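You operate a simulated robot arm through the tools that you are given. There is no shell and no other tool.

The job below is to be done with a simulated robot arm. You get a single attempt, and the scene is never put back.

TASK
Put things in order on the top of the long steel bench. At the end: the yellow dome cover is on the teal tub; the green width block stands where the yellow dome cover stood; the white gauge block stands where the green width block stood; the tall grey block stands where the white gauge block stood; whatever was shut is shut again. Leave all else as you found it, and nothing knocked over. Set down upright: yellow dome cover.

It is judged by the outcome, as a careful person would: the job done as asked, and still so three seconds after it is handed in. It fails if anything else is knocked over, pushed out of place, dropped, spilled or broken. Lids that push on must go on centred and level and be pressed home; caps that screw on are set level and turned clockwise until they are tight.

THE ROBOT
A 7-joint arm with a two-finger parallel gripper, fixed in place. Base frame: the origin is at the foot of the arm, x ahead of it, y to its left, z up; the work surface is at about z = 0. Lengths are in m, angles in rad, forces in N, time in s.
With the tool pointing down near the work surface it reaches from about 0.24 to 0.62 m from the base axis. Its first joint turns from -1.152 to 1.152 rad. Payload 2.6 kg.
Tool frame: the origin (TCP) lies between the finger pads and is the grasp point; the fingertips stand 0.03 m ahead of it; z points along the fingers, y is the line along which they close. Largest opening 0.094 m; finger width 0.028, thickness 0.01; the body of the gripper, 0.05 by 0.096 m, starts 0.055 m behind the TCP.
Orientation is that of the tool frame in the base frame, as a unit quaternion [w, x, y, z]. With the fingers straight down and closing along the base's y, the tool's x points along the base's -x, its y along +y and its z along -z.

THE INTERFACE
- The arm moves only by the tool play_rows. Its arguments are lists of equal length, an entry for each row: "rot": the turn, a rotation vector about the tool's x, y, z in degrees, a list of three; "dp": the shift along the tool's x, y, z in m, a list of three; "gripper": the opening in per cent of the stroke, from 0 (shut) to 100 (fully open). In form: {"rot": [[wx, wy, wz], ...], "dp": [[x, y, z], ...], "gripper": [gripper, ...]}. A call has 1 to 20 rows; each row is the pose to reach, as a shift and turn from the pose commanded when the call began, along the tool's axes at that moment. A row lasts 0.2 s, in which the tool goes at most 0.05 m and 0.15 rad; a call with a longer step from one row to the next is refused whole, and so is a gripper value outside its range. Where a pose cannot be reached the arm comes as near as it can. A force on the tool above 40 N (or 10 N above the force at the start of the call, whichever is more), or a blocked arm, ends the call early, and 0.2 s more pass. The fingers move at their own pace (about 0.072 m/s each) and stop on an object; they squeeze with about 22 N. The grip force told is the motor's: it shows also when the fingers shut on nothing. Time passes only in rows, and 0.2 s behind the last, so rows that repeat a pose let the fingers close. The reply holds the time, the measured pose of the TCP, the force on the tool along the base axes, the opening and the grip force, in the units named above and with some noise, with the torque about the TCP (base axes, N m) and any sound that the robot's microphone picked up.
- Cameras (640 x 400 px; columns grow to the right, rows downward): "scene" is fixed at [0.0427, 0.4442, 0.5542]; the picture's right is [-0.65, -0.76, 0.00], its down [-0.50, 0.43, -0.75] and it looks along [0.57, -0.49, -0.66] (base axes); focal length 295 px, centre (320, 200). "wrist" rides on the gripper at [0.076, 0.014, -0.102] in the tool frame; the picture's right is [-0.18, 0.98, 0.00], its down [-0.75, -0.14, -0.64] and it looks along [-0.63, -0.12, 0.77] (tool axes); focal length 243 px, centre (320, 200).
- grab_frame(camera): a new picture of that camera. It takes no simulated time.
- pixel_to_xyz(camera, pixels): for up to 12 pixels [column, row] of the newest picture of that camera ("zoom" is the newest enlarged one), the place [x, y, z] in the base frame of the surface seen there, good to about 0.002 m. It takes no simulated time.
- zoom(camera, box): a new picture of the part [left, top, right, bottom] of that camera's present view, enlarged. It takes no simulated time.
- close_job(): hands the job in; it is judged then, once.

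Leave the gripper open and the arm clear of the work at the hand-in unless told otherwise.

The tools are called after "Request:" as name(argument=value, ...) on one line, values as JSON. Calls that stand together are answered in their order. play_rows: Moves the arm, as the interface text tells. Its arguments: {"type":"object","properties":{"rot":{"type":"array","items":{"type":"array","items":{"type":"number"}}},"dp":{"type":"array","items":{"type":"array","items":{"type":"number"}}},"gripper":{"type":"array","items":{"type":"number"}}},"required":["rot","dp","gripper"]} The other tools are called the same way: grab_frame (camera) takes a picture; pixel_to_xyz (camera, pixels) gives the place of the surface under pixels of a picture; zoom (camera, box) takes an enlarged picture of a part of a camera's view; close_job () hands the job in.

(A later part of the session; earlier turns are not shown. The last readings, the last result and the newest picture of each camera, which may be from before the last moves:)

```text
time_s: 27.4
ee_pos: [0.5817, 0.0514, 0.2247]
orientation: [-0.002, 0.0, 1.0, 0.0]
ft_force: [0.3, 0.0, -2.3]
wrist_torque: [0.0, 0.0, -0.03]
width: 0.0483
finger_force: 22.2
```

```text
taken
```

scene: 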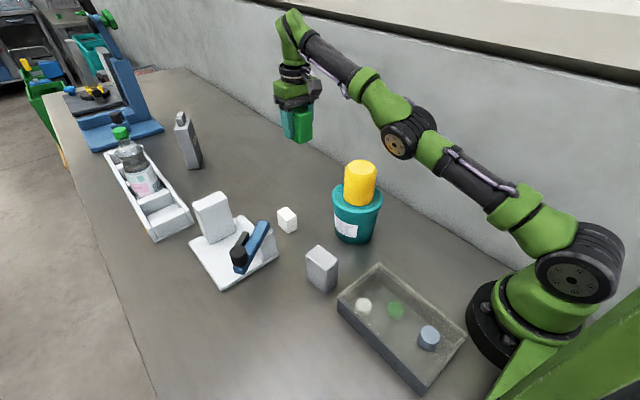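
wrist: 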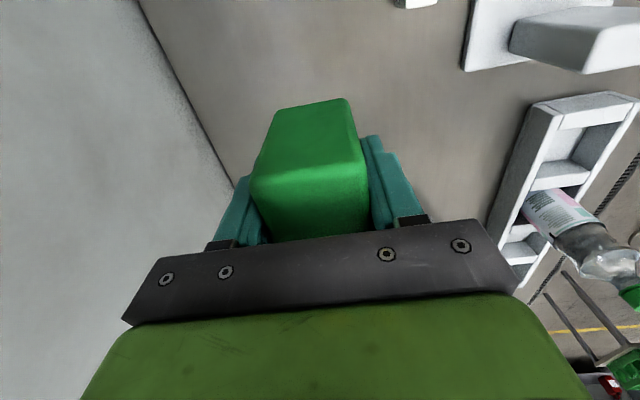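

Back within reach (no warning). I continue inward at the same height, to about x=0.53, so the elbow bends properly.

Request:
play_rows(rot=[[0, 0, 0], [0, 0, 0], [0, 0, 0], [0, 0, 0], [0, 0, 0]], dp=[[0.005, -0.002, 0], [0.015, -0.005, 0], [0.028, -0.008, 0], [0.042, -0.01, 0], [0.05, -0.011, 0]], gripper=[10, 10, 10, 10, 10])

Request:
grab_frame(camera="scene")

Request:
grab_frame(camera="wrist")

```text
time_s: 28.6
ee_pos: [0.5788, 0.0439, 0.2351]
orientation: [-0.001, -0.001, 1.0, -0.001]
ft_force: [0.1, 0.4, -1.6]
wrist_torque: [-0.01, 0.04, -0.02]
width: 0.0483
finger_force: 22.1
out of reach, approached as far as the arm can: row 1, 2, 3, 4, 5
```

```text
taken
```

scene: 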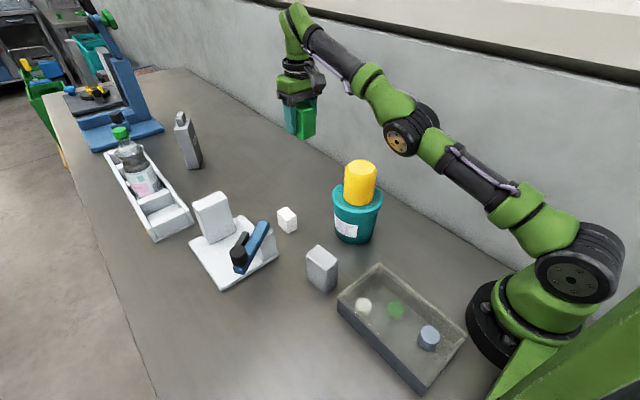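

```text
taken
```

wrist: 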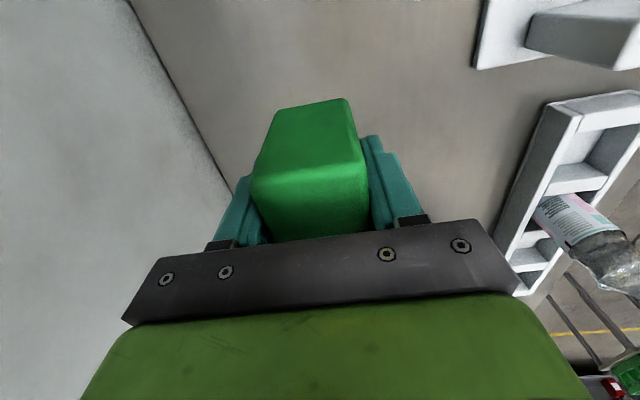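

The arm is stuck straight. Before anything else I swing it sideways along an arc (away from the tub, so the elbow isn't above the yellow cover), shrinking the radius slightly as I go.

Request:
play_rows(rot=[[0, 0, 0], [0, 0, 0], [0, 0, 0], [0, 0, 0], [0, 0, 0], [0, 0, 0], [0, 0, 0], [0, 0, 0], [0, 0, 0], [0, 0, 0]], dp=[[0.0045, 0.0256, 0], [0.0102, 0.0512, 0], [0.0169, 0.0755, 0], [0.0248, 0.1004, 0], [0.0338, 0.1248, 0], [0.0439, 0.1487, 0], [0.0547, 0.1711, 0], [0.0668, 0.1938, 0], [0.0799, 0.2158, 0], [0.0934, 0.2364, 0]], gripper=[10, 10, 10, 10, 10, 10, 10, 10, 10, 10])

Request:
grab_frame(camera="scene")

Request:
grab_frame(camera="wrist")

```text
time_s: 30.8
ee_pos: [0.4995, 0.2873, 0.2453]
orientation: [-0.001, -0.001, 1.0, -0.001]
ft_force: [0.4, 0.1, -1.6]
wrist_torque: [-0.02, 0.0, -0.01]
width: 0.0481
finger_force: 21.7
out of reach, approached as far as the arm can: row 3, 4, 5, 6, 7, 8, 9, 10
```

```text
taken
```

scene: 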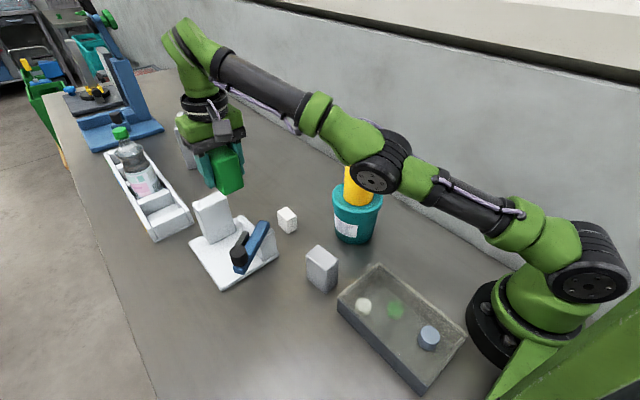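

```text
taken
```

wrist: 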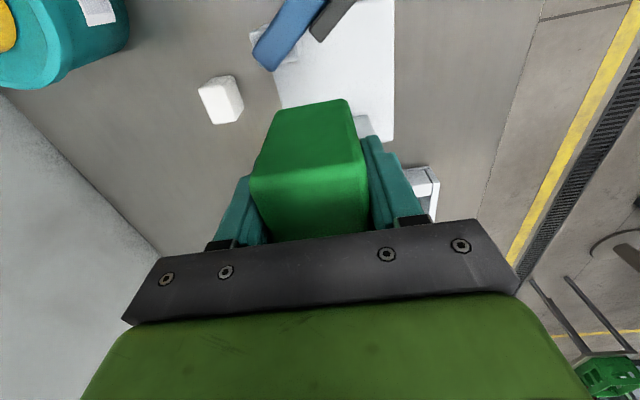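

The arm is in a slightly inverted straight-elbow pose, held on a sphere of maximum reach. It's now clear of the tub (azimuth 30°, block high above the clamp). To get the elbow to bend the right way, I keep the wrist point fixed and tilt the tool inward up to 20°, then pull inward.

Request:
play_rows(rot=[[2.5, 4.33, 0], [5, 8.66, 0], [7.5, 12.99, 0], [10, 17.32, 0], [10, 17.32, 0], [10, 17.32, 0]], dp=[[0.0125, -0.0072, -0.0008], [0.0275, -0.0159, -0.003], [0.0422, -0.0244, -0.0068], [0.0566, -0.0327, -0.0121], [0.0653, -0.0377, -0.0121], [0.0739, -0.0427, -0.0121]], gripper=[10, 10, 10, 10, 10, 10])

Request:
grab_frame(camera="scene")

Request:
grab_frame(camera="wrist")

```text
time_s: 32.2
ee_pos: [0.4233, 0.2465, 0.2561]
orientation: [-0.15, 0.0, 0.985, -0.085]
ft_force: [-0.4, 0.0, -1.4]
wrist_torque: [-0.02, 0.04, 0.0]
width: 0.0484
finger_force: 22.2
out of reach, approached as far as the arm can: row 2, 4
```

```text
taken
```

scene: 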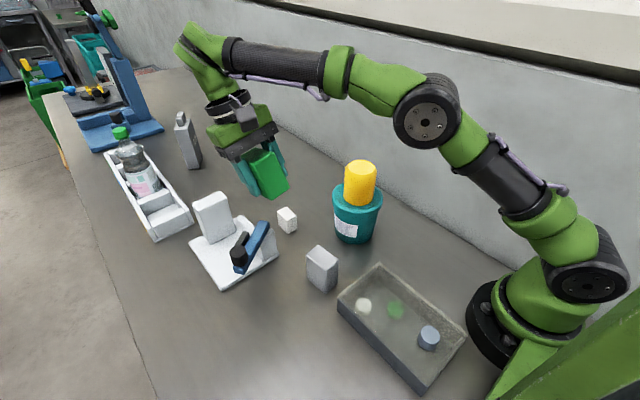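

```text
taken
```

wrist: 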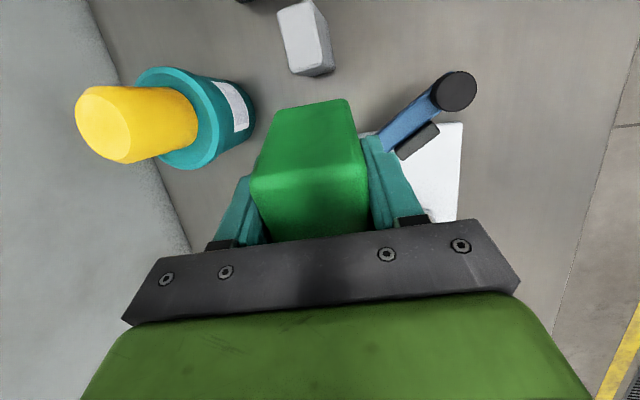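

The elbow has bent upward again and the last rows were within reach. Now I tilt the tool back upright with the TCP held in place.

Request:
play_rows(rot=[[-2.5, -4.33, 0], [-5, -8.66, 0], [-7.5, -12.99, 0], [-10, -17.32, 0]], dp=[[0, 0, 0], [0, 0, 0], [0, 0, 0], [0, 0, 0]], gripper=[10, 10, 10, 10])

Request:
grab_frame(camera="scene")

Request:
grab_frame(camera="wrist")

```text
time_s: 33.2
ee_pos: [0.4239, 0.2459, 0.2568]
orientation: [0.001, 0.0, 1.0, 0.001]
ft_force: [-0.3, -0.5, -1.9]
wrist_torque: [0.03, 0.03, 0.01]
width: 0.048
finger_force: 22.2
```

```text
taken
```

scene: 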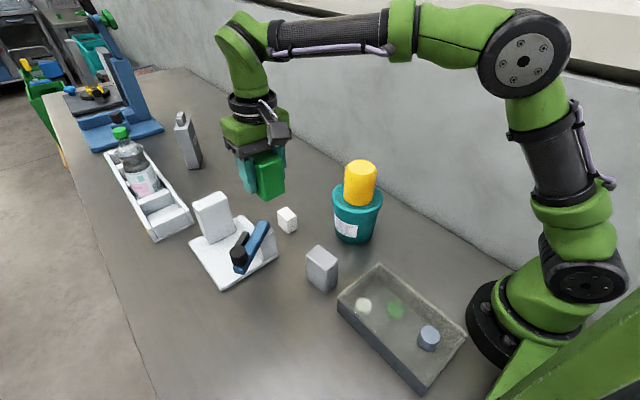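

```text
taken
```

wrist: 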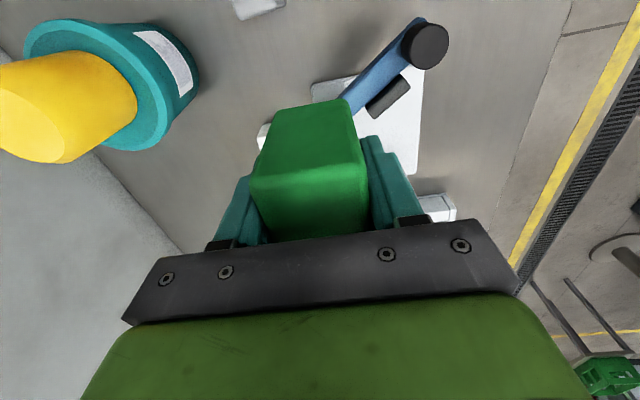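

The arm is in its normal elbow-up shape, tool upright, and the block still square in the fingers. I now go to the yellow's old spot while descending, staying well inside reach: target (0.577,0.0405,0.15).

Request:
play_rows(rot=[[0, 0, 0], [0, 0, 0], [0, 0, 0], [0, 0, 0], [0, 0, 0], [0, 0, 0], [0, 0, 0], [0, 0, 0], [0, 0, 0], [0, 0, 0], [0, 0, 0]], dp=[[-0.0061, -0.0082, 0.0043], [-0.0184, -0.0247, 0.0128], [-0.0337, -0.0452, 0.0234], [-0.0505, -0.0678, 0.0351], [-0.0689, -0.0925, 0.0479], [-0.0872, -0.1171, 0.0607], [-0.1056, -0.1418, 0.0735], [-0.1224, -0.1644, 0.0852], [-0.1362, -0.1829, 0.0948], [-0.1469, -0.1973, 0.1022], [-0.153, -0.2055, 0.1065]], gripper=[10, 10, 10, 10, 10, 10, 10, 10, 10, 10, 10])

Request:
grab_frame(camera="scene")

Request:
grab_frame(camera="wrist")

```text
time_s: 35.6
ee_pos: [0.5798, 0.041, 0.1509]
orientation: [0.001, 0.0, 1.0, 0.001]
ft_force: [-0.3, -0.3, -2.0]
wrist_torque: [0.04, 0.04, -0.01]
width: 0.0483
finger_force: 22.1
```

```text
taken
```

scene: 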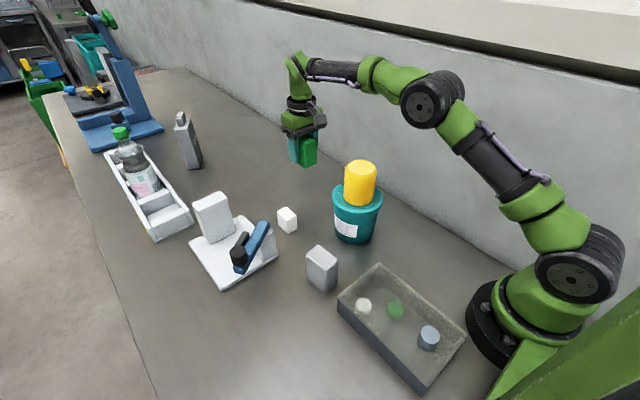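

```text
taken
```

wrist: 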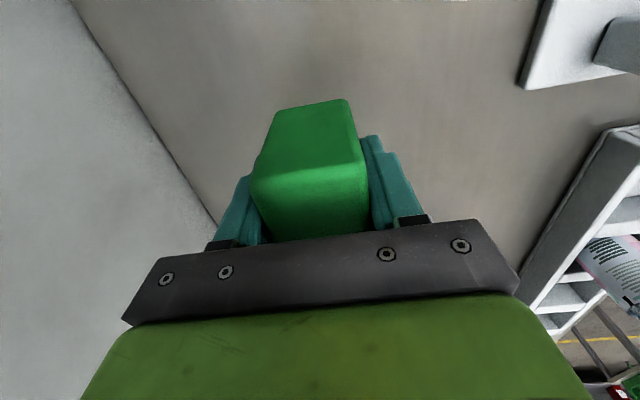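

Good: elbow up, pose (0.58,0.041,0.151). I lower the block to just above the bench.

Request:
play_rows(rot=[[0, 0, 0], [0, 0, 0], [0, 0, 0], [0, 0, 0], [0, 0, 0], [0, 0, 0]], dp=[[0, 0, 0.015], [0, 0, 0.035], [0, 0, 0.06], [0, 0, 0.08], [0, 0, 0.093], [0, 0, 0.1]], gripper=[10, 10, 10, 10, 10, 10])

Request:
grab_frame(camera="scene")

Request:
zoom(camera="scene", box=[250, 110, 350, 220])

```text
time_s: 37.0
ee_pos: [0.577, 0.0405, 0.0518]
orientation: [0.001, -0.001, 1.0, 0.001]
ft_force: [-0.1, 0.3, -1.9]
wrist_torque: [-0.01, 0.01, -0.02]
width: 0.0481
finger_force: 22.3
```

```text
taken
```

scene: 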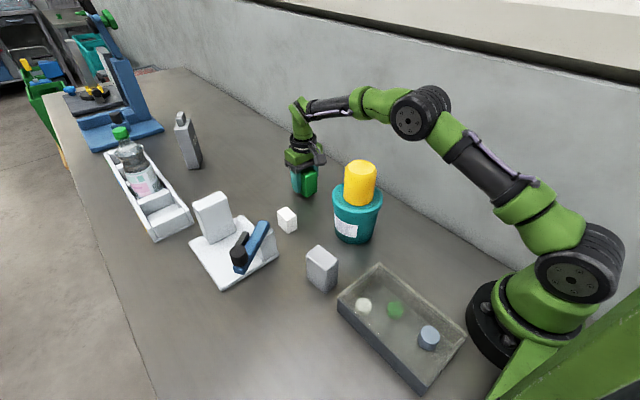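

```text
3.64 times, centred on (300, 165) of scene
```

zoom: 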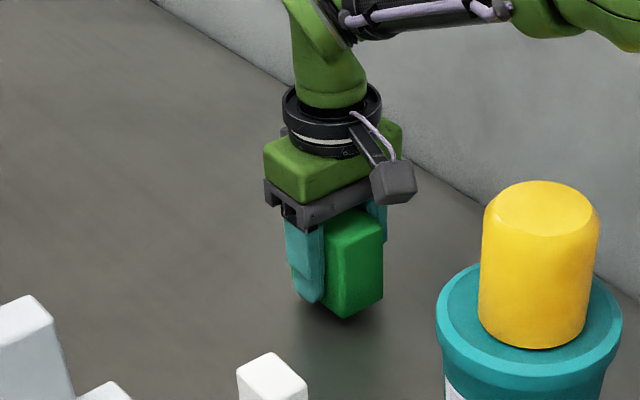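

The block is 1 cm above the bench and upright. I lower the last centimetre slowly.

Request:
play_rows(rot=[[0, 0, 0], [0, 0, 0], [0, 0, 0], [0, 0, 0]], dp=[[0, 0, 0.004], [0, 0, 0.007], [0, 0, 0.009], [0, 0, 0.01]], gripper=[10, 10, 10, 10])

```text
time_s: 38.0
ee_pos: [0.5776, 0.0408, 0.0412]
orientation: [0.0, 0.001, 1.0, 0.0]
ft_force: [-0.2, -0.6, 1.0]
wrist_torque: [0.03, -0.07, 0.02]
width: 0.0481
finger_force: 21.6
```

Force changed from -1.9 to +1.0 N: contact has just begun. Half a millimetre more, then open.

Request:
play_rows(rot=[[0, 0, 0], [0, 0, 0], [0, 0, 0], [0, 0, 0], [0, 0, 0], [0, 0, 0]], dp=[[0, 0, 0.0004], [0, 0, 0.0004], [0, 0, 0.0004], [0, 0, 0.0004], [0, 0, 0.0004], [0, 0, 0.0004]], gripper=[10, 55, 65, 80, 100, 100])

Request:
grab_frame(camera="wrist")

```text
time_s: 39.4
ee_pos: [0.5766, 0.0404, 0.039]
orientation: [0.001, 0.0, 1.0, 0.0]
ft_force: [0.1, 1.2, -0.1]
wrist_torque: [0.01, 0.01, 0.01]
width: 0.0943
finger_force: 0.0
```

```text
taken
```

wrist: 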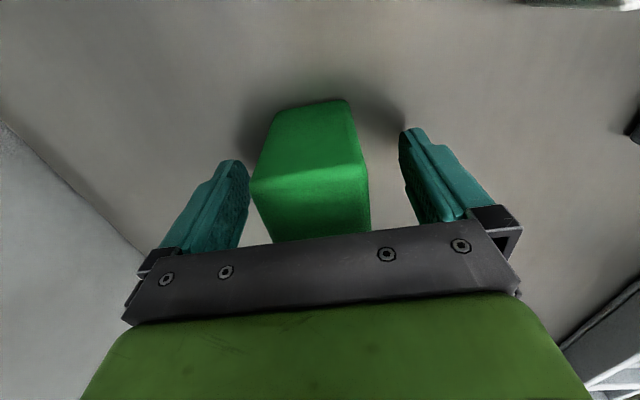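

The green block stands free at the old yellow spot. I rise 0.12 m straight up (staying within reach).

Request:
play_rows(rot=[[0, 0, 0], [0, 0, 0], [0, 0, 0], [0, 0, 0], [0, 0, 0], [0, 0, 0]], dp=[[0, 0, -0.01], [0, 0, -0.03], [0, 0, -0.055], [0, 0, -0.08], [0, 0, -0.105], [0, 0, -0.12]], gripper=[100, 100, 100, 100, 100, 100])

Request:
grab_frame(camera="scene")

Request:
zoom(camera="scene", box=[250, 140, 350, 240])

```text
time_s: 40.8
ee_pos: [0.5795, 0.0423, 0.1611]
orientation: [0.0, 0.001, 1.0, 0.0]
ft_force: [1.0, -1.3, 0.1]
wrist_torque: [0.02, 0.0, 0.03]
width: 0.0939
finger_force: 0.0
```

```text
taken
```

scene: 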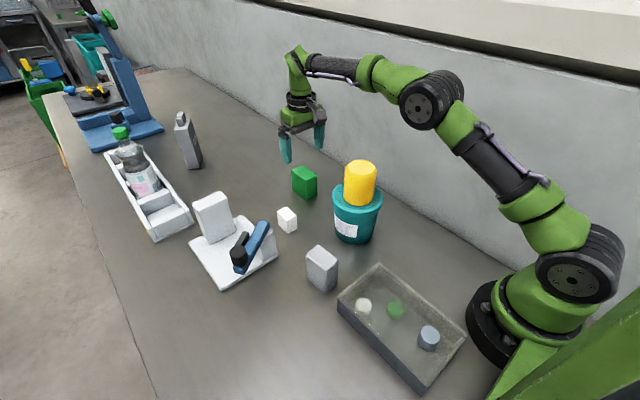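

```text
4.00 times, centred on (300, 190) of scene
```

zoom: 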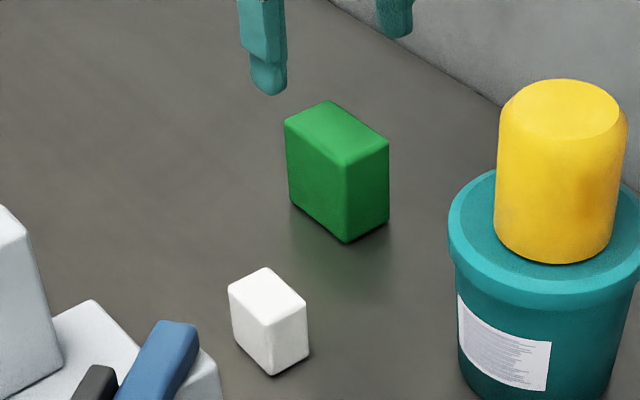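

I check the green block's final position with its top corners (325,104), (289,124), (345,162), (386,141), and re-measure the white block's top corners.

Request:
pixel_to_xyz(camera="zoom", pixels=[[326, 104], [289, 124], [345, 162], [386, 141], [337, 132], [346, 238], [266, 269], [231, 289], [272, 320], [305, 302], [268, 295]])

```text
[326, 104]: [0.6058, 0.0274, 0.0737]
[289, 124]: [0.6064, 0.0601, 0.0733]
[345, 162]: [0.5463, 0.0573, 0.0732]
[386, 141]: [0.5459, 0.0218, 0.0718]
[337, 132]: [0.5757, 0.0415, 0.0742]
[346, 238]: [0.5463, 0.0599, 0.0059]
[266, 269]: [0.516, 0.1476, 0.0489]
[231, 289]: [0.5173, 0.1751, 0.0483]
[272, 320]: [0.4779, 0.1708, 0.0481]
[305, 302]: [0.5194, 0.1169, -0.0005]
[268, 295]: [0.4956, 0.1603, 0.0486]
```

Green centre ≈(0.576,0.0417): matches the yellow's old spot within a millimetre or two. Next, move above the white block at (0.497,0.1615).

Request:
play_rows(rot=[[0, 0, 0], [0, 0, 0], [0, 0, 0], [0, 0, 0], [0, 0, 0], [0, 0, 0], [0, 0, 0]], dp=[[0.006, 0.009, 0], [0.019, 0.029, -0.005], [0.034, 0.052, -0.01], [0.049, 0.075, -0.015], [0.064, 0.097, -0.02], [0.075, 0.114, -0.02], [0.08, 0.121, -0.02]], gripper=[100, 100, 100, 100, 100, 100, 100])

Request:
grab_frame(camera="wrist")

Request:
zoom(camera="wrist", box=[230, 30, 430, 180])

```text
time_s: 42.4
ee_pos: [0.495, 0.1636, 0.1779]
orientation: [0.001, 0.001, 1.0, 0.0]
ft_force: [-0.2, 0.4, 0.5]
wrist_torque: [-0.01, 0.0, -0.03]
width: 0.0939
finger_force: 0.1
```

```text
taken
```

wrist: 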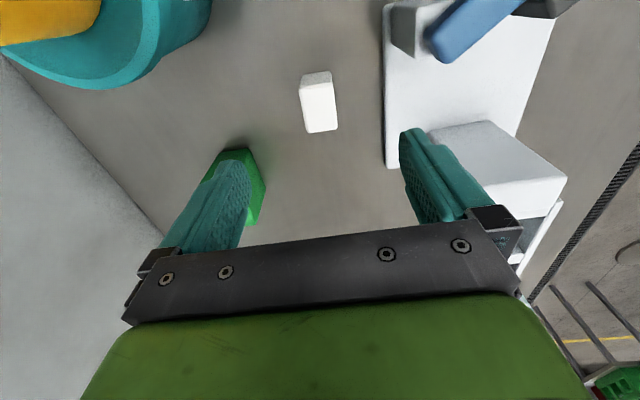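

```text
2.67 times, centred on (330, 105) of wrist
```

zoom: 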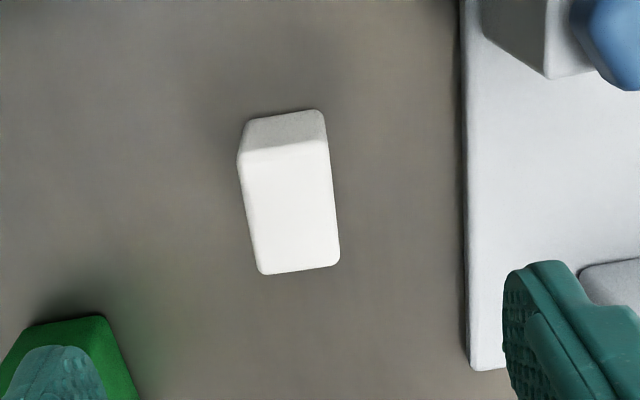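

I query the white block's top corners (243,155), (326,142), (337,262), (262,270) and the fixture's near edge for clearance.

Request:
pixel_to_xyz(camera="zoom", pixels=[[243, 156], [325, 143], [336, 262], [262, 270], [288, 205], [284, 148], [300, 267], [251, 215], [333, 205], [468, 200], [472, 340]])

```text
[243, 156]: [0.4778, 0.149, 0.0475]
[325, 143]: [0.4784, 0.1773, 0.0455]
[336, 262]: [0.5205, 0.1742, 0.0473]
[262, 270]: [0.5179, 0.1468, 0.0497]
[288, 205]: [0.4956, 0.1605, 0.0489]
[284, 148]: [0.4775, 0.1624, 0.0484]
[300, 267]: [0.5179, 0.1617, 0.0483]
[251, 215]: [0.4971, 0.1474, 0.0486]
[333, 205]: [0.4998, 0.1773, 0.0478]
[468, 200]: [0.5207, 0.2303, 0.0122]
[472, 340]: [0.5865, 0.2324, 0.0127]
```

White centre ≈(0.498,0.162), yaw ≈ -3°. The fixture's edge is at y≈0.231, so I narrow the opening to 70 % and turn 3° while descending to TCP z≈0.037.

Request:
play_rows(rot=[[0, 0, 1], [0, 0, 2], [0, 0, 3], [0, 0, 3], [0, 0, 3], [0, 0, 3], [0, 0, 3]], dp=[[-0.001, 0.0005, 0.015], [-0.001, 0.0005, 0.04], [-0.001, 0.0005, 0.07], [-0.001, 0.0005, 0.1], [-0.001, 0.0005, 0.122], [-0.001, 0.0005, 0.136], [-0.001, 0.0005, 0.143]], gripper=[70, 70, 70, 70, 70, 70, 70])

Request:
grab_frame(camera="wrist")

Request:
zoom(camera="scene", box=[220, 130, 360, 260])

```text
time_s: 44.0
ee_pos: [0.4959, 0.1628, 0.0371]
orientation: [0.0, 0.026, 1.0, 0.001]
ft_force: [-1.0, 0.5, -0.2]
wrist_torque: [-0.01, 0.02, -0.01]
width: 0.0659
finger_force: 0.1
```

```text
taken
```

wrist: 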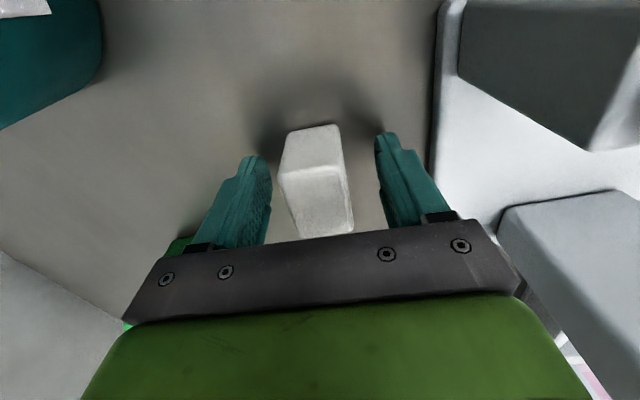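

```text
3.08 times, centred on (290, 195) of scene
```

zoom: 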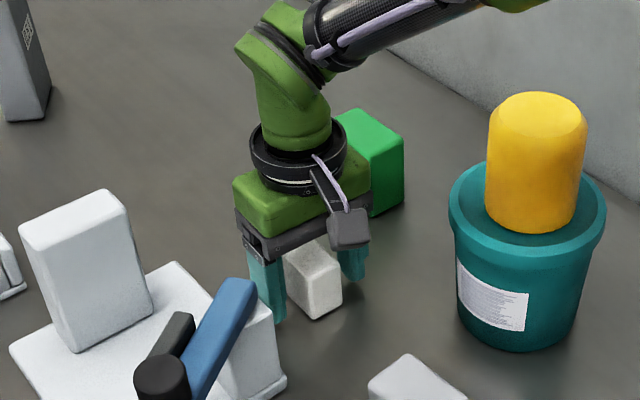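

The block sits between the fingers with good clearance on all sides. Close.

Request:
play_rows(rot=[[0, 0, 0], [0, 0, 0], [0, 0, 0], [0, 0, 0], [0, 0, 0], [0, 0, 0]], dp=[[0, 0, 0], [0, 0, 0], [0, 0, 0], [0, 0, 0], [0, 0, 0], [0, 0, 0]], gripper=[55, 45, 35, 20, 5, 0])

Request:
grab_frame(camera="wrist")

```text
time_s: 45.4
ee_pos: [0.496, 0.1628, 0.0367]
orientation: [0.0, 0.027, 1.0, 0.0]
ft_force: [0.1, -0.4, 0.5]
wrist_torque: [0.04, -0.03, -0.02]
width: 0.0362
finger_force: 21.9
```

```text
taken
```

wrist: 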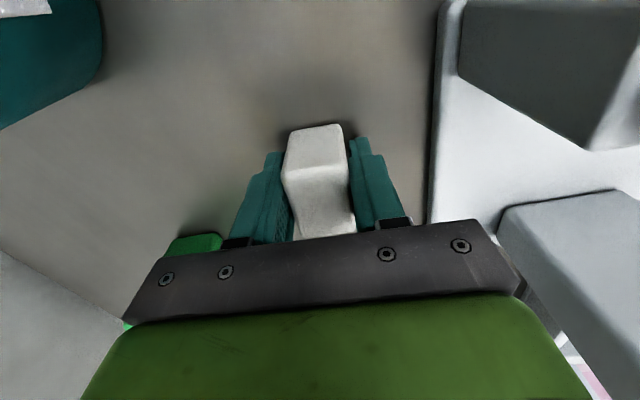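

Gripped at 0.036 m, 22 N. I lift straight up 0.185 m.

Request:
play_rows(rot=[[0, 0, 0], [0, 0, 0], [0, 0, 0], [0, 0, 0], [0, 0, 0], [0, 0, 0], [0, 0, 0], [0, 0, 0]], dp=[[0, 0, -0.005], [0, 0, -0.015], [0, 0, -0.035], [0, 0, -0.065], [0, 0, -0.1], [0, 0, -0.135], [0, 0, -0.165], [0, 0, -0.185]], gripper=[0, 0, 0, 0, 0, 0, 0, 0])

Request:
grab_frame(camera="scene")

Request:
grab_frame(camera="wrist")

```text
time_s: 47.2
ee_pos: [0.4998, 0.1605, 0.224]
orientation: [0.0, 0.026, 1.0, 0.0]
ft_force: [0.5, 0.1, -0.2]
wrist_torque: [0.0, -0.01, -0.01]
width: 0.0357
finger_force: 22.5
```

```text
taken
```

scene: 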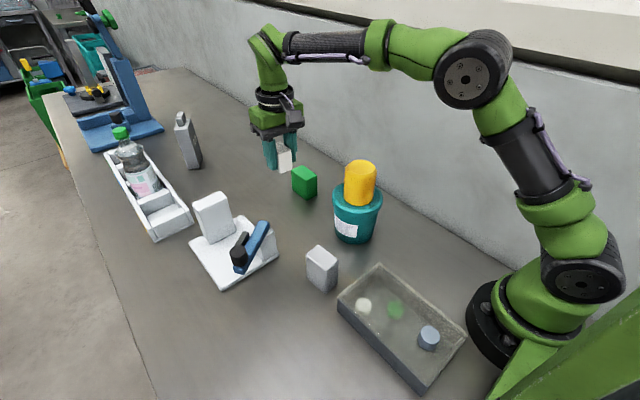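

```text
taken
```

wrist: 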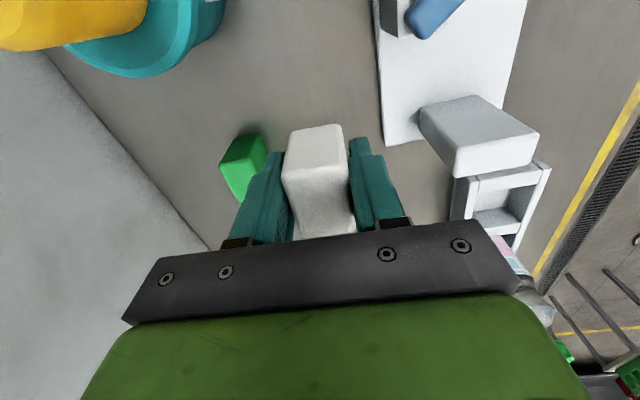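

The white block is held squarely. I carry it over the clamp (bottom at z≈0.185, knob ≈0.12) to above the green block's old spot (0.2985,0.4015), turning to the green's old yaw.

Request:
play_rows(rot=[[0, 0, 0], [0, 0, 0], [0, 0, -1], [0, 0, -2], [0, 0, -3], [0, 0, -4], [0, 0, -5], [0, 0, -5], [0, 0, -5], [0, 0, -5]], dp=[[0.0106, 0.0114, 0], [0.0296, 0.032, 0], [0.0529, 0.0572, 0], [0.0783, 0.0846, 0], [0.1059, 0.1144, 0], [0.1334, 0.1441, 0], [0.1588, 0.1715, 0], [0.1821, 0.1967, 0], [0.2011, 0.2173, 0], [0.2117, 0.2287, 0]], gripper=[0, 0, 0, 0, 0, 0, 0, 0, 0, 0])

Request:
grab_frame(camera="scene")

Request:
grab_frame(camera="wrist")

```text
time_s: 49.4
ee_pos: [0.2981, 0.3997, 0.2206]
orientation: [0.0, -0.018, 1.0, 0.0]
ft_force: [1.2, 0.5, -0.9]
wrist_torque: [0.0, 0.0, 0.0]
width: 0.0358
finger_force: 22.2
```

```text
taken
```

scene: 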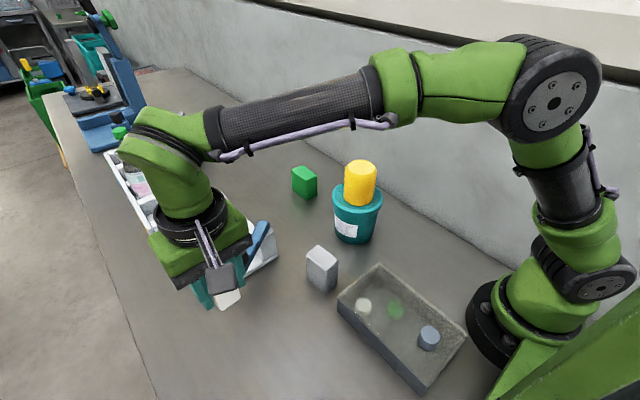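

```text
taken
```

wrist: 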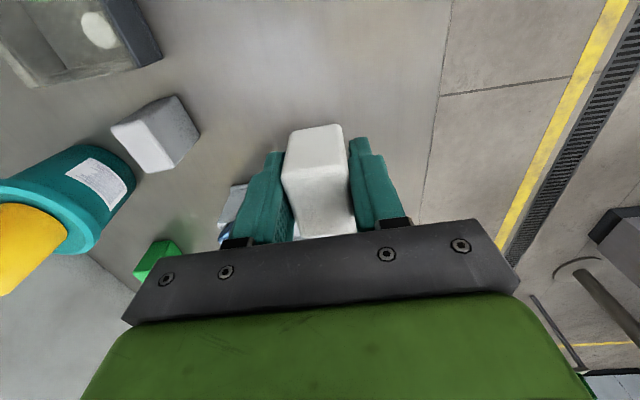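

Above the target; the wrist view matches the one I had above the green block. I lower to about 8 mm above the bench.

Request:
play_rows(rot=[[0, 0, 0], [0, 0, 0], [0, 0, 0], [0, 0, 0], [0, 0, 0], [0, 0, 0], [0, 0, 0], [0, 0, 0]], dp=[[0, 0, 0.02], [0, 0, 0.05], [0, 0, 0.085], [0, 0, 0.115], [0, 0, 0.14], [0, 0, 0.16], [0, 0, 0.172], [0, 0, 0.177]], gripper=[0, 0, 0, 0, 0, 0, 0, 0])

Request:
grab_frame(camera="wrist")

Request:
grab_frame(camera="scene")

```text
time_s: 51.2
ee_pos: [0.2992, 0.403, 0.0447]
orientation: [-0.001, -0.018, 1.0, 0.001]
ft_force: [-0.7, -0.3, -0.3]
wrist_torque: [0.03, -0.01, -0.02]
width: 0.0359
finger_force: 21.6
```

```text
taken
```

wrist: 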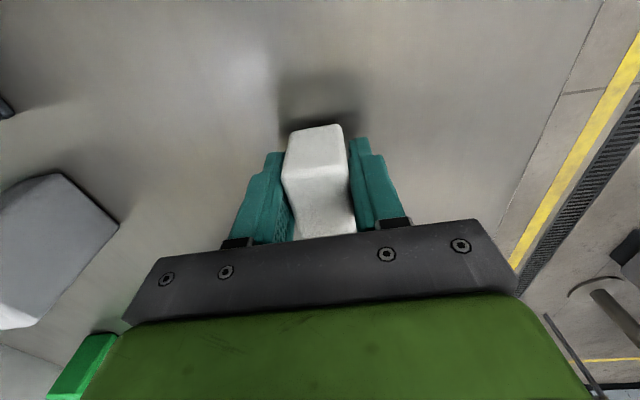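

```text
taken
```

scene: 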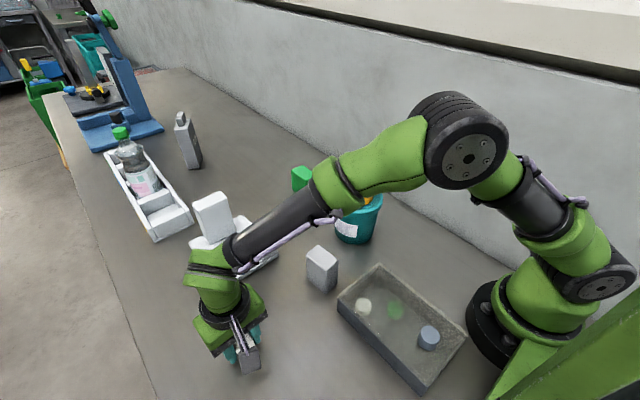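

About 8 mm left. I lower slowly until contact.

Request:
play_rows(rot=[[0, 0, 0], [0, 0, 0], [0, 0, 0], [0, 0, 0]], dp=[[0, 0, 0.003], [0, 0, 0.0055], [0, 0, 0.007], [0, 0, 0.008]], gripper=[0, 0, 0, 0])

```text
time_s: 52.2
ee_pos: [0.2994, 0.4026, 0.0366]
orientation: [0.001, -0.018, 1.0, 0.001]
ft_force: [-2.5, -3.0, 13.0]
wrist_torque: [-0.08, 0.16, -0.03]
width: 0.0361
finger_force: 22.2
```

Contact with 13 N. I ease back 0.7 mm and open.

Request:
play_rows(rot=[[0, 0, 0], [0, 0, 0], [0, 0, 0], [0, 0, 0], [0, 0, 0], [0, 0, 0]], dp=[[0, 0, -0.0007], [0, 0, -0.0007], [0, 0, -0.0007], [0, 0, -0.0007], [0, 0, -0.0007], [0, 0, -0.0007]], gripper=[0, 42, 55, 70, 90, 100])

Request:
grab_frame(camera="wrist")

```text
time_s: 53.6
ee_pos: [0.3008, 0.4023, 0.0359]
orientation: [0.0, -0.017, 1.0, -0.001]
ft_force: [0.3, -0.4, 0.3]
wrist_torque: [0.03, 0.03, 0.0]
width: 0.094
finger_force: 0.0
```

```text
taken
```

wrist: 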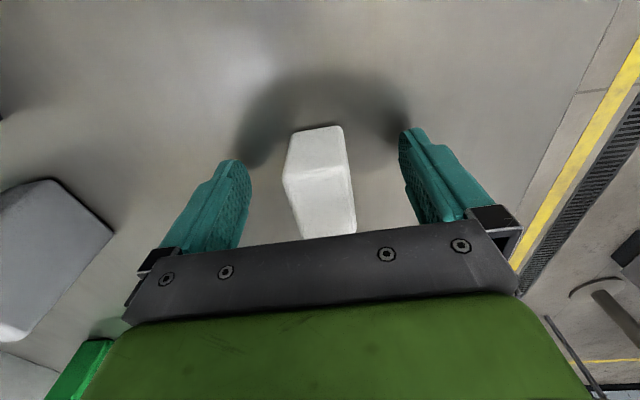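

The white block stands free. I rise straight up.

Request:
play_rows(rot=[[0, 0, 0], [0, 0, 0], [0, 0, 0], [0, 0, 0], [0, 0, 0], [0, 0, 0], [0, 0, 0], [0, 0, 0]], dp=[[0, 0, -0.01], [0, 0, -0.03], [0, 0, -0.055], [0, 0, -0.085], [0, 0, -0.115], [0, 0, -0.145], [0, 0, -0.17], [0, 0, -0.184]], gripper=[100, 100, 100, 100, 100, 100, 100, 100])

Request:
grab_frame(camera="wrist")

Request:
zoom(camera="wrist", box=[260, 40, 380, 160])

```text
time_s: 55.4
ee_pos: [0.2995, 0.4004, 0.2216]
orientation: [0.0, -0.017, 1.0, 0.0]
ft_force: [-0.4, -0.1, 0.1]
wrist_torque: [0.03, -0.05, -0.02]
width: 0.0939
finger_force: 0.1
```

```text
taken
```

wrist: 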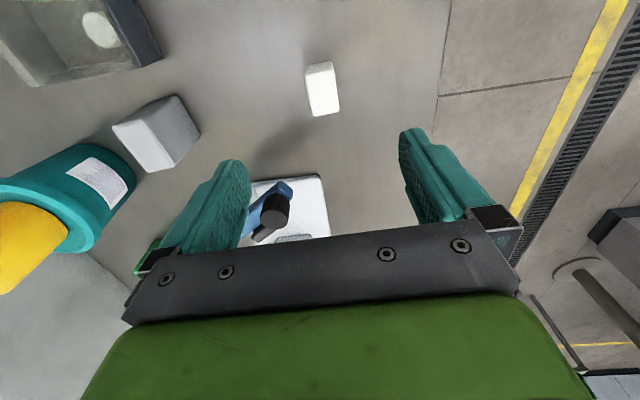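

```text
3.33 times, centred on (320, 100) of wrist
```

zoom: 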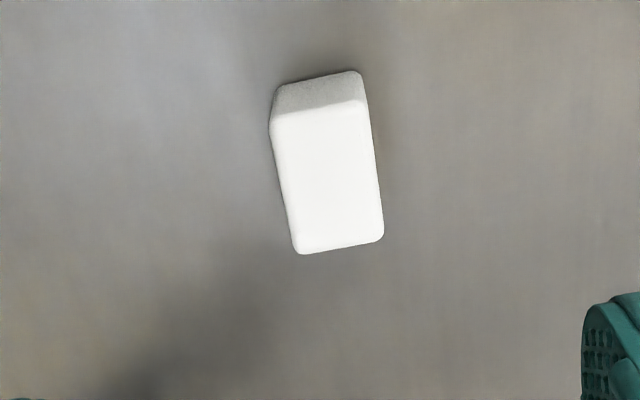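

I check the white block's placement with its top corners (273,120), (362,102), (381,237), (298,252).

Request:
pixel_to_xyz(camera="zoom", pixels=[[274, 122], [361, 104], [380, 236], [299, 250], [328, 178], [318, 110], [340, 246], [286, 188], [372, 170]])

Request:
zoom(camera="wrist", box=[90, 70, 230, 190])

```text
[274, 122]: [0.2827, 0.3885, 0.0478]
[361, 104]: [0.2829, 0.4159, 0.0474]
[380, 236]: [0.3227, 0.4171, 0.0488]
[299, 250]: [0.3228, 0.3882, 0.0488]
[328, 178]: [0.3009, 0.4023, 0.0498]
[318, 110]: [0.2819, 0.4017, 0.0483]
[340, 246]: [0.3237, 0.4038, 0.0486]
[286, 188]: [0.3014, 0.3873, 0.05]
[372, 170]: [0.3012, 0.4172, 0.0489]
```

```text
3.33 times, centred on (160, 130) of wrist
```

zoom: 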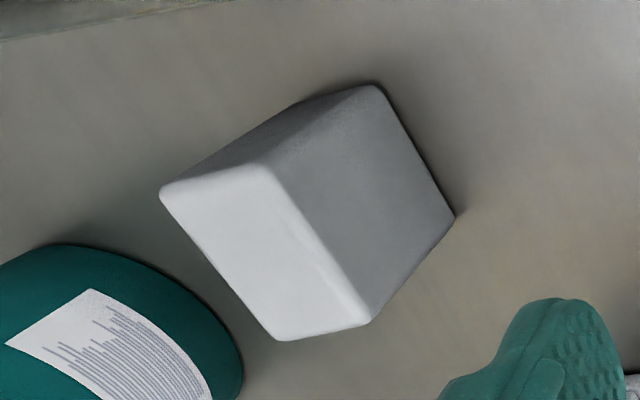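

White appears at (0.3028,0.4024), versus green's (0.2983,0.4025) seen from the same viewpoint: ~4.5 mm too far in x. I check it independently from the scene camera.

Request:
zoom(camera="scene", box=[180, 270, 320, 390])

```text
3.33 times, centred on (250, 330) of scene
```

zoom: 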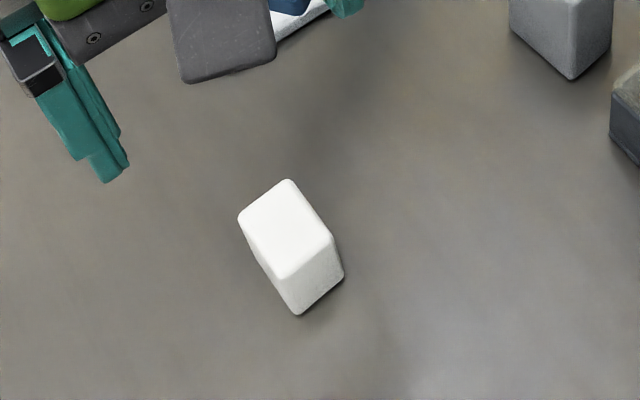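

Request:
pixel_to_xyz(camera="zoom", pixels=[[288, 182], [241, 215], [284, 277], [332, 240], [286, 228], [299, 312], [342, 275]])

```text
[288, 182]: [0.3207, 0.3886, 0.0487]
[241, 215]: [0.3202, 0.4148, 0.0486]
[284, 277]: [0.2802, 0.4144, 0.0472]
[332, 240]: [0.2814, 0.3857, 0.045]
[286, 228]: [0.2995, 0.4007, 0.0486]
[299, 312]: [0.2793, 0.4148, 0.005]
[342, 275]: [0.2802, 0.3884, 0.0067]
```

The scene camera agrees: ~4 mm off in x. I'll correct it: go back down to the same pose, re-grip, and set it 4 mm nearer the base.

Request:
play_rows(rot=[[0, 0, 0], [0, 0, 0], [0, 0, 0], [0, 0, 0], [0, 0, 0], [0, 0, 0], [0, 0, 0], [0, 0, 0], [0, 0, 0], [0, 0, 0], [0, 0, 0], [0, 0, 0]], dp=[[0, 0, 0.02], [0, 0, 0.05], [0, 0, 0.085], [0, 0, 0.115], [0, 0, 0.145], [0, 0, 0.166], [0, 0, 0.178], [0, 0, 0.183], [0, 0, 0.183], [0, 0, 0.183], [0, 0, 0.183], [0, 0, 0.183]], gripper=[80, 80, 80, 80, 80, 80, 80, 60, 45, 30, 15, 0])

Request:
grab_frame(camera="wrist")

```text
time_s: 58.0
ee_pos: [0.2986, 0.4007, 0.038]
orientation: [-0.001, -0.017, 1.0, 0.0]
ft_force: [0.3, 0.8, -0.5]
wrist_torque: [0.02, 0.03, 0.01]
width: 0.0358
finger_force: 21.8
```

```text
taken
```

wrist: 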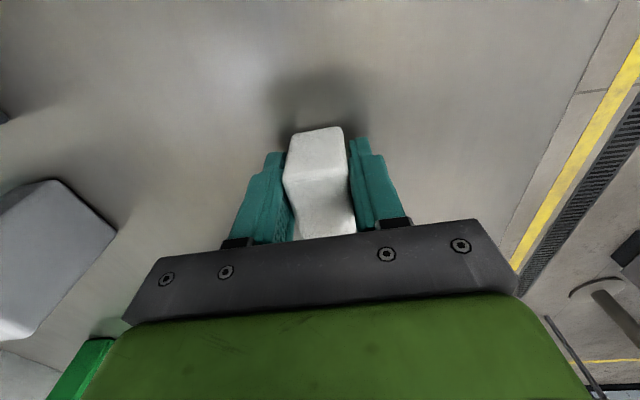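

Gripped again. Lift 3 mm, shift 4 mm towards the base, lower again.

Request:
play_rows(rot=[[0, 0, 0], [0, 0, 0], [0, 0, 0], [0, 0, 0], [0, 0, 0], [0, 0, 0], [0, 0, 0]], dp=[[0, 0, -0.0015], [0, 0, -0.003], [0.002, 0, -0.003], [0.0042, -0.0003, -0.003], [0.0042, -0.0003, -0.003], [0.0042, -0.0003, -0.0015], [0.0042, -0.0003, 0]], gripper=[0, 0, 0, 0, 0, 0, 0])

```text
time_s: 59.6
ee_pos: [0.2942, 0.4003, 0.0393]
orientation: [0.001, -0.017, 1.0, 0.0]
ft_force: [0.3, -0.5, -0.5]
wrist_torque: [0.02, -0.02, 0.0]
width: 0.0361
finger_force: 22.2
```

Hardly any contact yet; I lower another half millimetre and read the force.

Request:
play_rows(rot=[[0, 0, 0], [0, 0, 0]], dp=[[0, 0, 0.0004], [0, 0, 0.0007]], gripper=[0, 0])

```text
time_s: 60.2
ee_pos: [0.2942, 0.4012, 0.0374]
orientation: [0.001, -0.018, 1.0, 0.0]
ft_force: [-0.9, -1.8, 5.2]
wrist_torque: [-0.17, 0.03, -0.01]
width: 0.0356
finger_force: 21.5
```

Contact at 5 N. I open the fingers and rise.

Request:
play_rows(rot=[[0, 0, 0], [0, 0, 0], [0, 0, 0], [0, 0, 0], [0, 0, 0], [0, 0, 0], [0, 0, 0], [0, 0, 0], [0, 0, 0], [0, 0, 0], [0, 0, 0], [0, 0, 0]], dp=[[0, 0, -0.0003], [0, 0, -0.0003], [0, 0, -0.0003], [0, 0, -0.0003], [0, 0, -0.01], [0, 0, -0.03], [0, 0, -0.055], [0, 0, -0.085], [0, 0, -0.115], [0, 0, -0.145], [0, 0, -0.17], [0, 0, -0.184]], gripper=[42, 55, 75, 100, 100, 100, 100, 100, 100, 100, 100, 100])

Request:
grab_frame(camera="wrist")

Request:
zoom(camera="scene", box=[180, 270, 320, 390])

```text
time_s: 62.8
ee_pos: [0.2961, 0.4006, 0.2206]
orientation: [-0.001, -0.018, 1.0, 0.0]
ft_force: [0.6, -0.3, -0.1]
wrist_torque: [-0.04, 0.0, 0.0]
width: 0.094
finger_force: 0.0
```

```text
taken
```

wrist: 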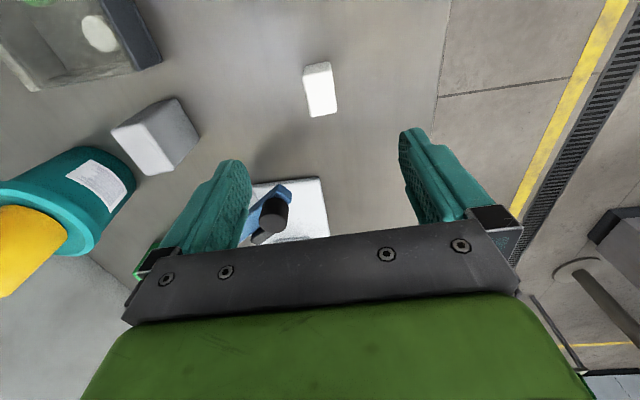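

```text
3.33 times, centred on (250, 330) of scene
```

zoom: 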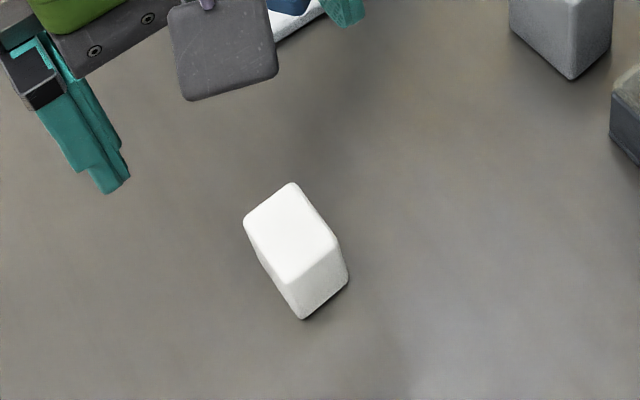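

Request:
pixel_to_xyz(camera="zoom", pixels=[[293, 186], [246, 220], [289, 281], [337, 244], [291, 233], [303, 317], [346, 280]])

Request:
zoom(camera="wrist", box=[90, 70, 230, 190])

```text
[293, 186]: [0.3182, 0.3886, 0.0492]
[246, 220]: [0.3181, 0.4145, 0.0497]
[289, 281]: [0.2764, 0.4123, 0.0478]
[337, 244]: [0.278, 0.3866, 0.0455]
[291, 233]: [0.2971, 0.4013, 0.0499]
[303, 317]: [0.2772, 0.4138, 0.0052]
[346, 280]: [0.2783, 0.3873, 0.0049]
```

```text
3.33 times, centred on (160, 130) of wrist
```

zoom: 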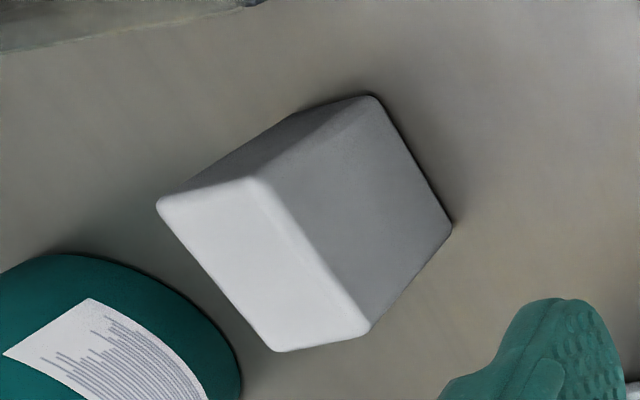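

White centre now ≈(0.2977,0.4005), within about 1 mm of green's old place. Next: over to above the grey block at (0.318,0.2025) at the same height.

Request:
play_rows(rot=[[0, 0, 0], [0, 0, 0], [0, 0, -0.5], [0, 0, -1], [0, 0, -1], [0, 0, -1], [0, 0, -1], [0, 0, -1]], dp=[[-0.0008, -0.01, 0], [-0.0028, -0.035, 0], [-0.0055, -0.068, 0], [-0.0083, -0.102, 0], [-0.011, -0.136, 0], [-0.0138, -0.17, 0], [-0.0155, -0.191, 0], [-0.0161, -0.1987, 0]], gripper=[100, 100, 100, 100, 100, 100, 100, 100])

Request:
grab_frame(camera="wrist")

Request:
zoom(camera="wrist", box=[260, 40, 380, 160])

Request:
grab_frame(camera="scene")

```text
time_s: 64.6
ee_pos: [0.3187, 0.203, 0.2228]
orientation: [0.0, -0.026, 1.0, 0.0]
ft_force: [0.4, -0.3, 0.6]
wrist_torque: [-0.01, 0.02, 0.0]
width: 0.0939
finger_force: 0.0
```

```text
taken
```

wrist: 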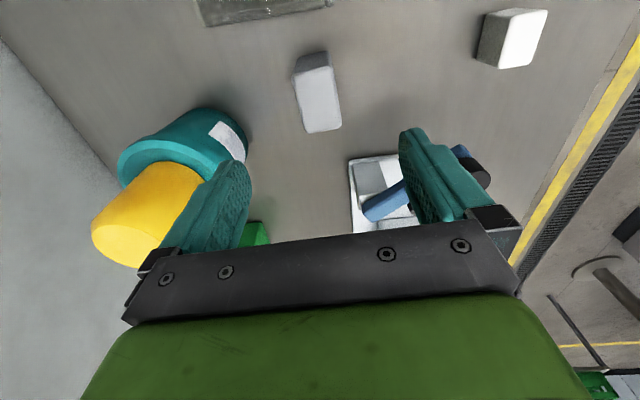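

```text
3.33 times, centred on (320, 100) of wrist
```

zoom: 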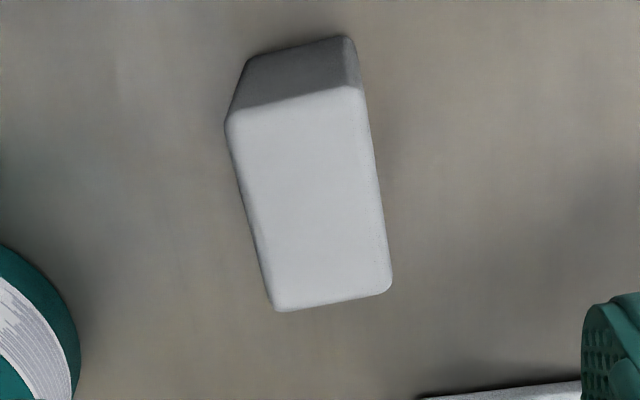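

```text
taken
```

scene: 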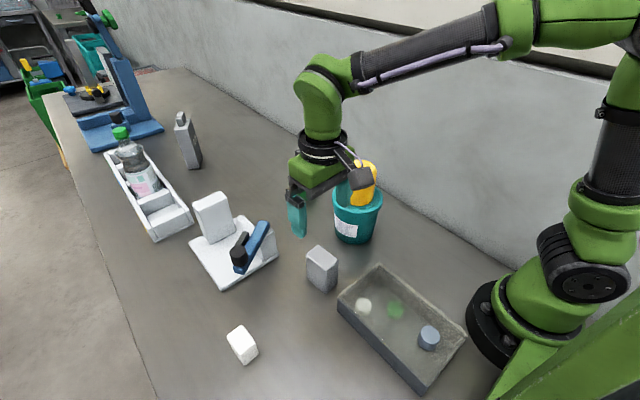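

I query the grey block's top corners: (232,124), (357,94), (388,284), (278,306) and edge midpoints.

Request:
pixel_to_xyz(camera="zoom", pixels=[[232, 124], [358, 94], [388, 285], [278, 306], [312, 200], [298, 105], [332, 298], [252, 215], [376, 190], [248, 66], [346, 42]])

```text
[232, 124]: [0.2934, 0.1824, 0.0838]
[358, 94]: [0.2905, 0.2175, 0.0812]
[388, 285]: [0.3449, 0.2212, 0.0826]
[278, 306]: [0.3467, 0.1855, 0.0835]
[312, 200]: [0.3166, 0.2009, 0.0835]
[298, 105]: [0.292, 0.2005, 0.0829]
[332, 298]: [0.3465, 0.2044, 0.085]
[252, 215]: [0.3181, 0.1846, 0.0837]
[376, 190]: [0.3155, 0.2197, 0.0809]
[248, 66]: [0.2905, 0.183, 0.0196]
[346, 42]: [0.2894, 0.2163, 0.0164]
```

Grey centre ≈(0.318,0.202), yaw ≈3.5°, top 0.084; the tool is right above with 3° yaw. I descend with open fingers to TCP z≈0.043.

Request:
play_rows(rot=[[0, 0, -0.5], [0, 0, -0.5], [0, 0, -0.5], [0, 0, -0.5], [0, 0, -0.5], [0, 0, -0.5], [0, 0, -0.5], [0, 0, -0.5]], dp=[[0, -0.0005, 0.02], [0, -0.0005, 0.05], [0, -0.0005, 0.085], [0, -0.0005, 0.115], [0, -0.0005, 0.14], [0, -0.0005, 0.16], [0, -0.0005, 0.172], [0, -0.0005, 0.178]], gripper=[100, 100, 100, 100, 100, 100, 100, 100])

Request:
grab_frame(camera="wrist")

Request:
grab_frame(camera="scene")

```text
time_s: 66.4
ee_pos: [0.3174, 0.2008, 0.0437]
orientation: [0.0, -0.031, 1.0, -0.001]
ft_force: [0.0, -0.6, -0.3]
wrist_torque: [0.01, 0.0, -0.02]
width: 0.0937
finger_force: 0.1
```

```text
taken
```

wrist: 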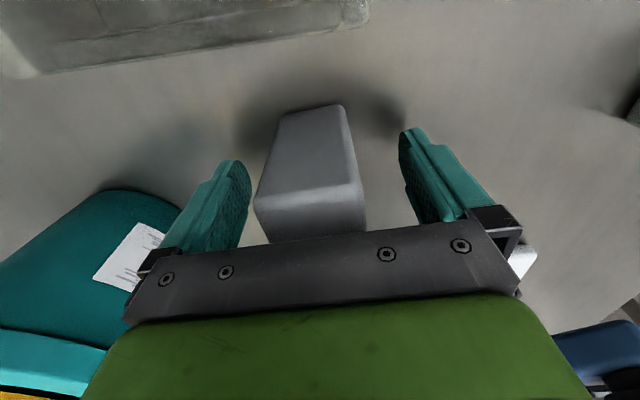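

```text
taken
```

scene: 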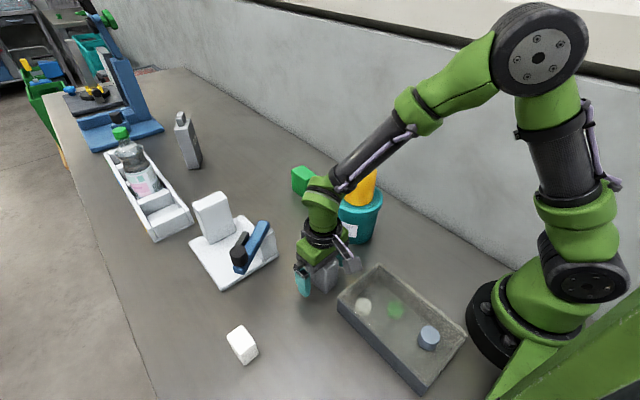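

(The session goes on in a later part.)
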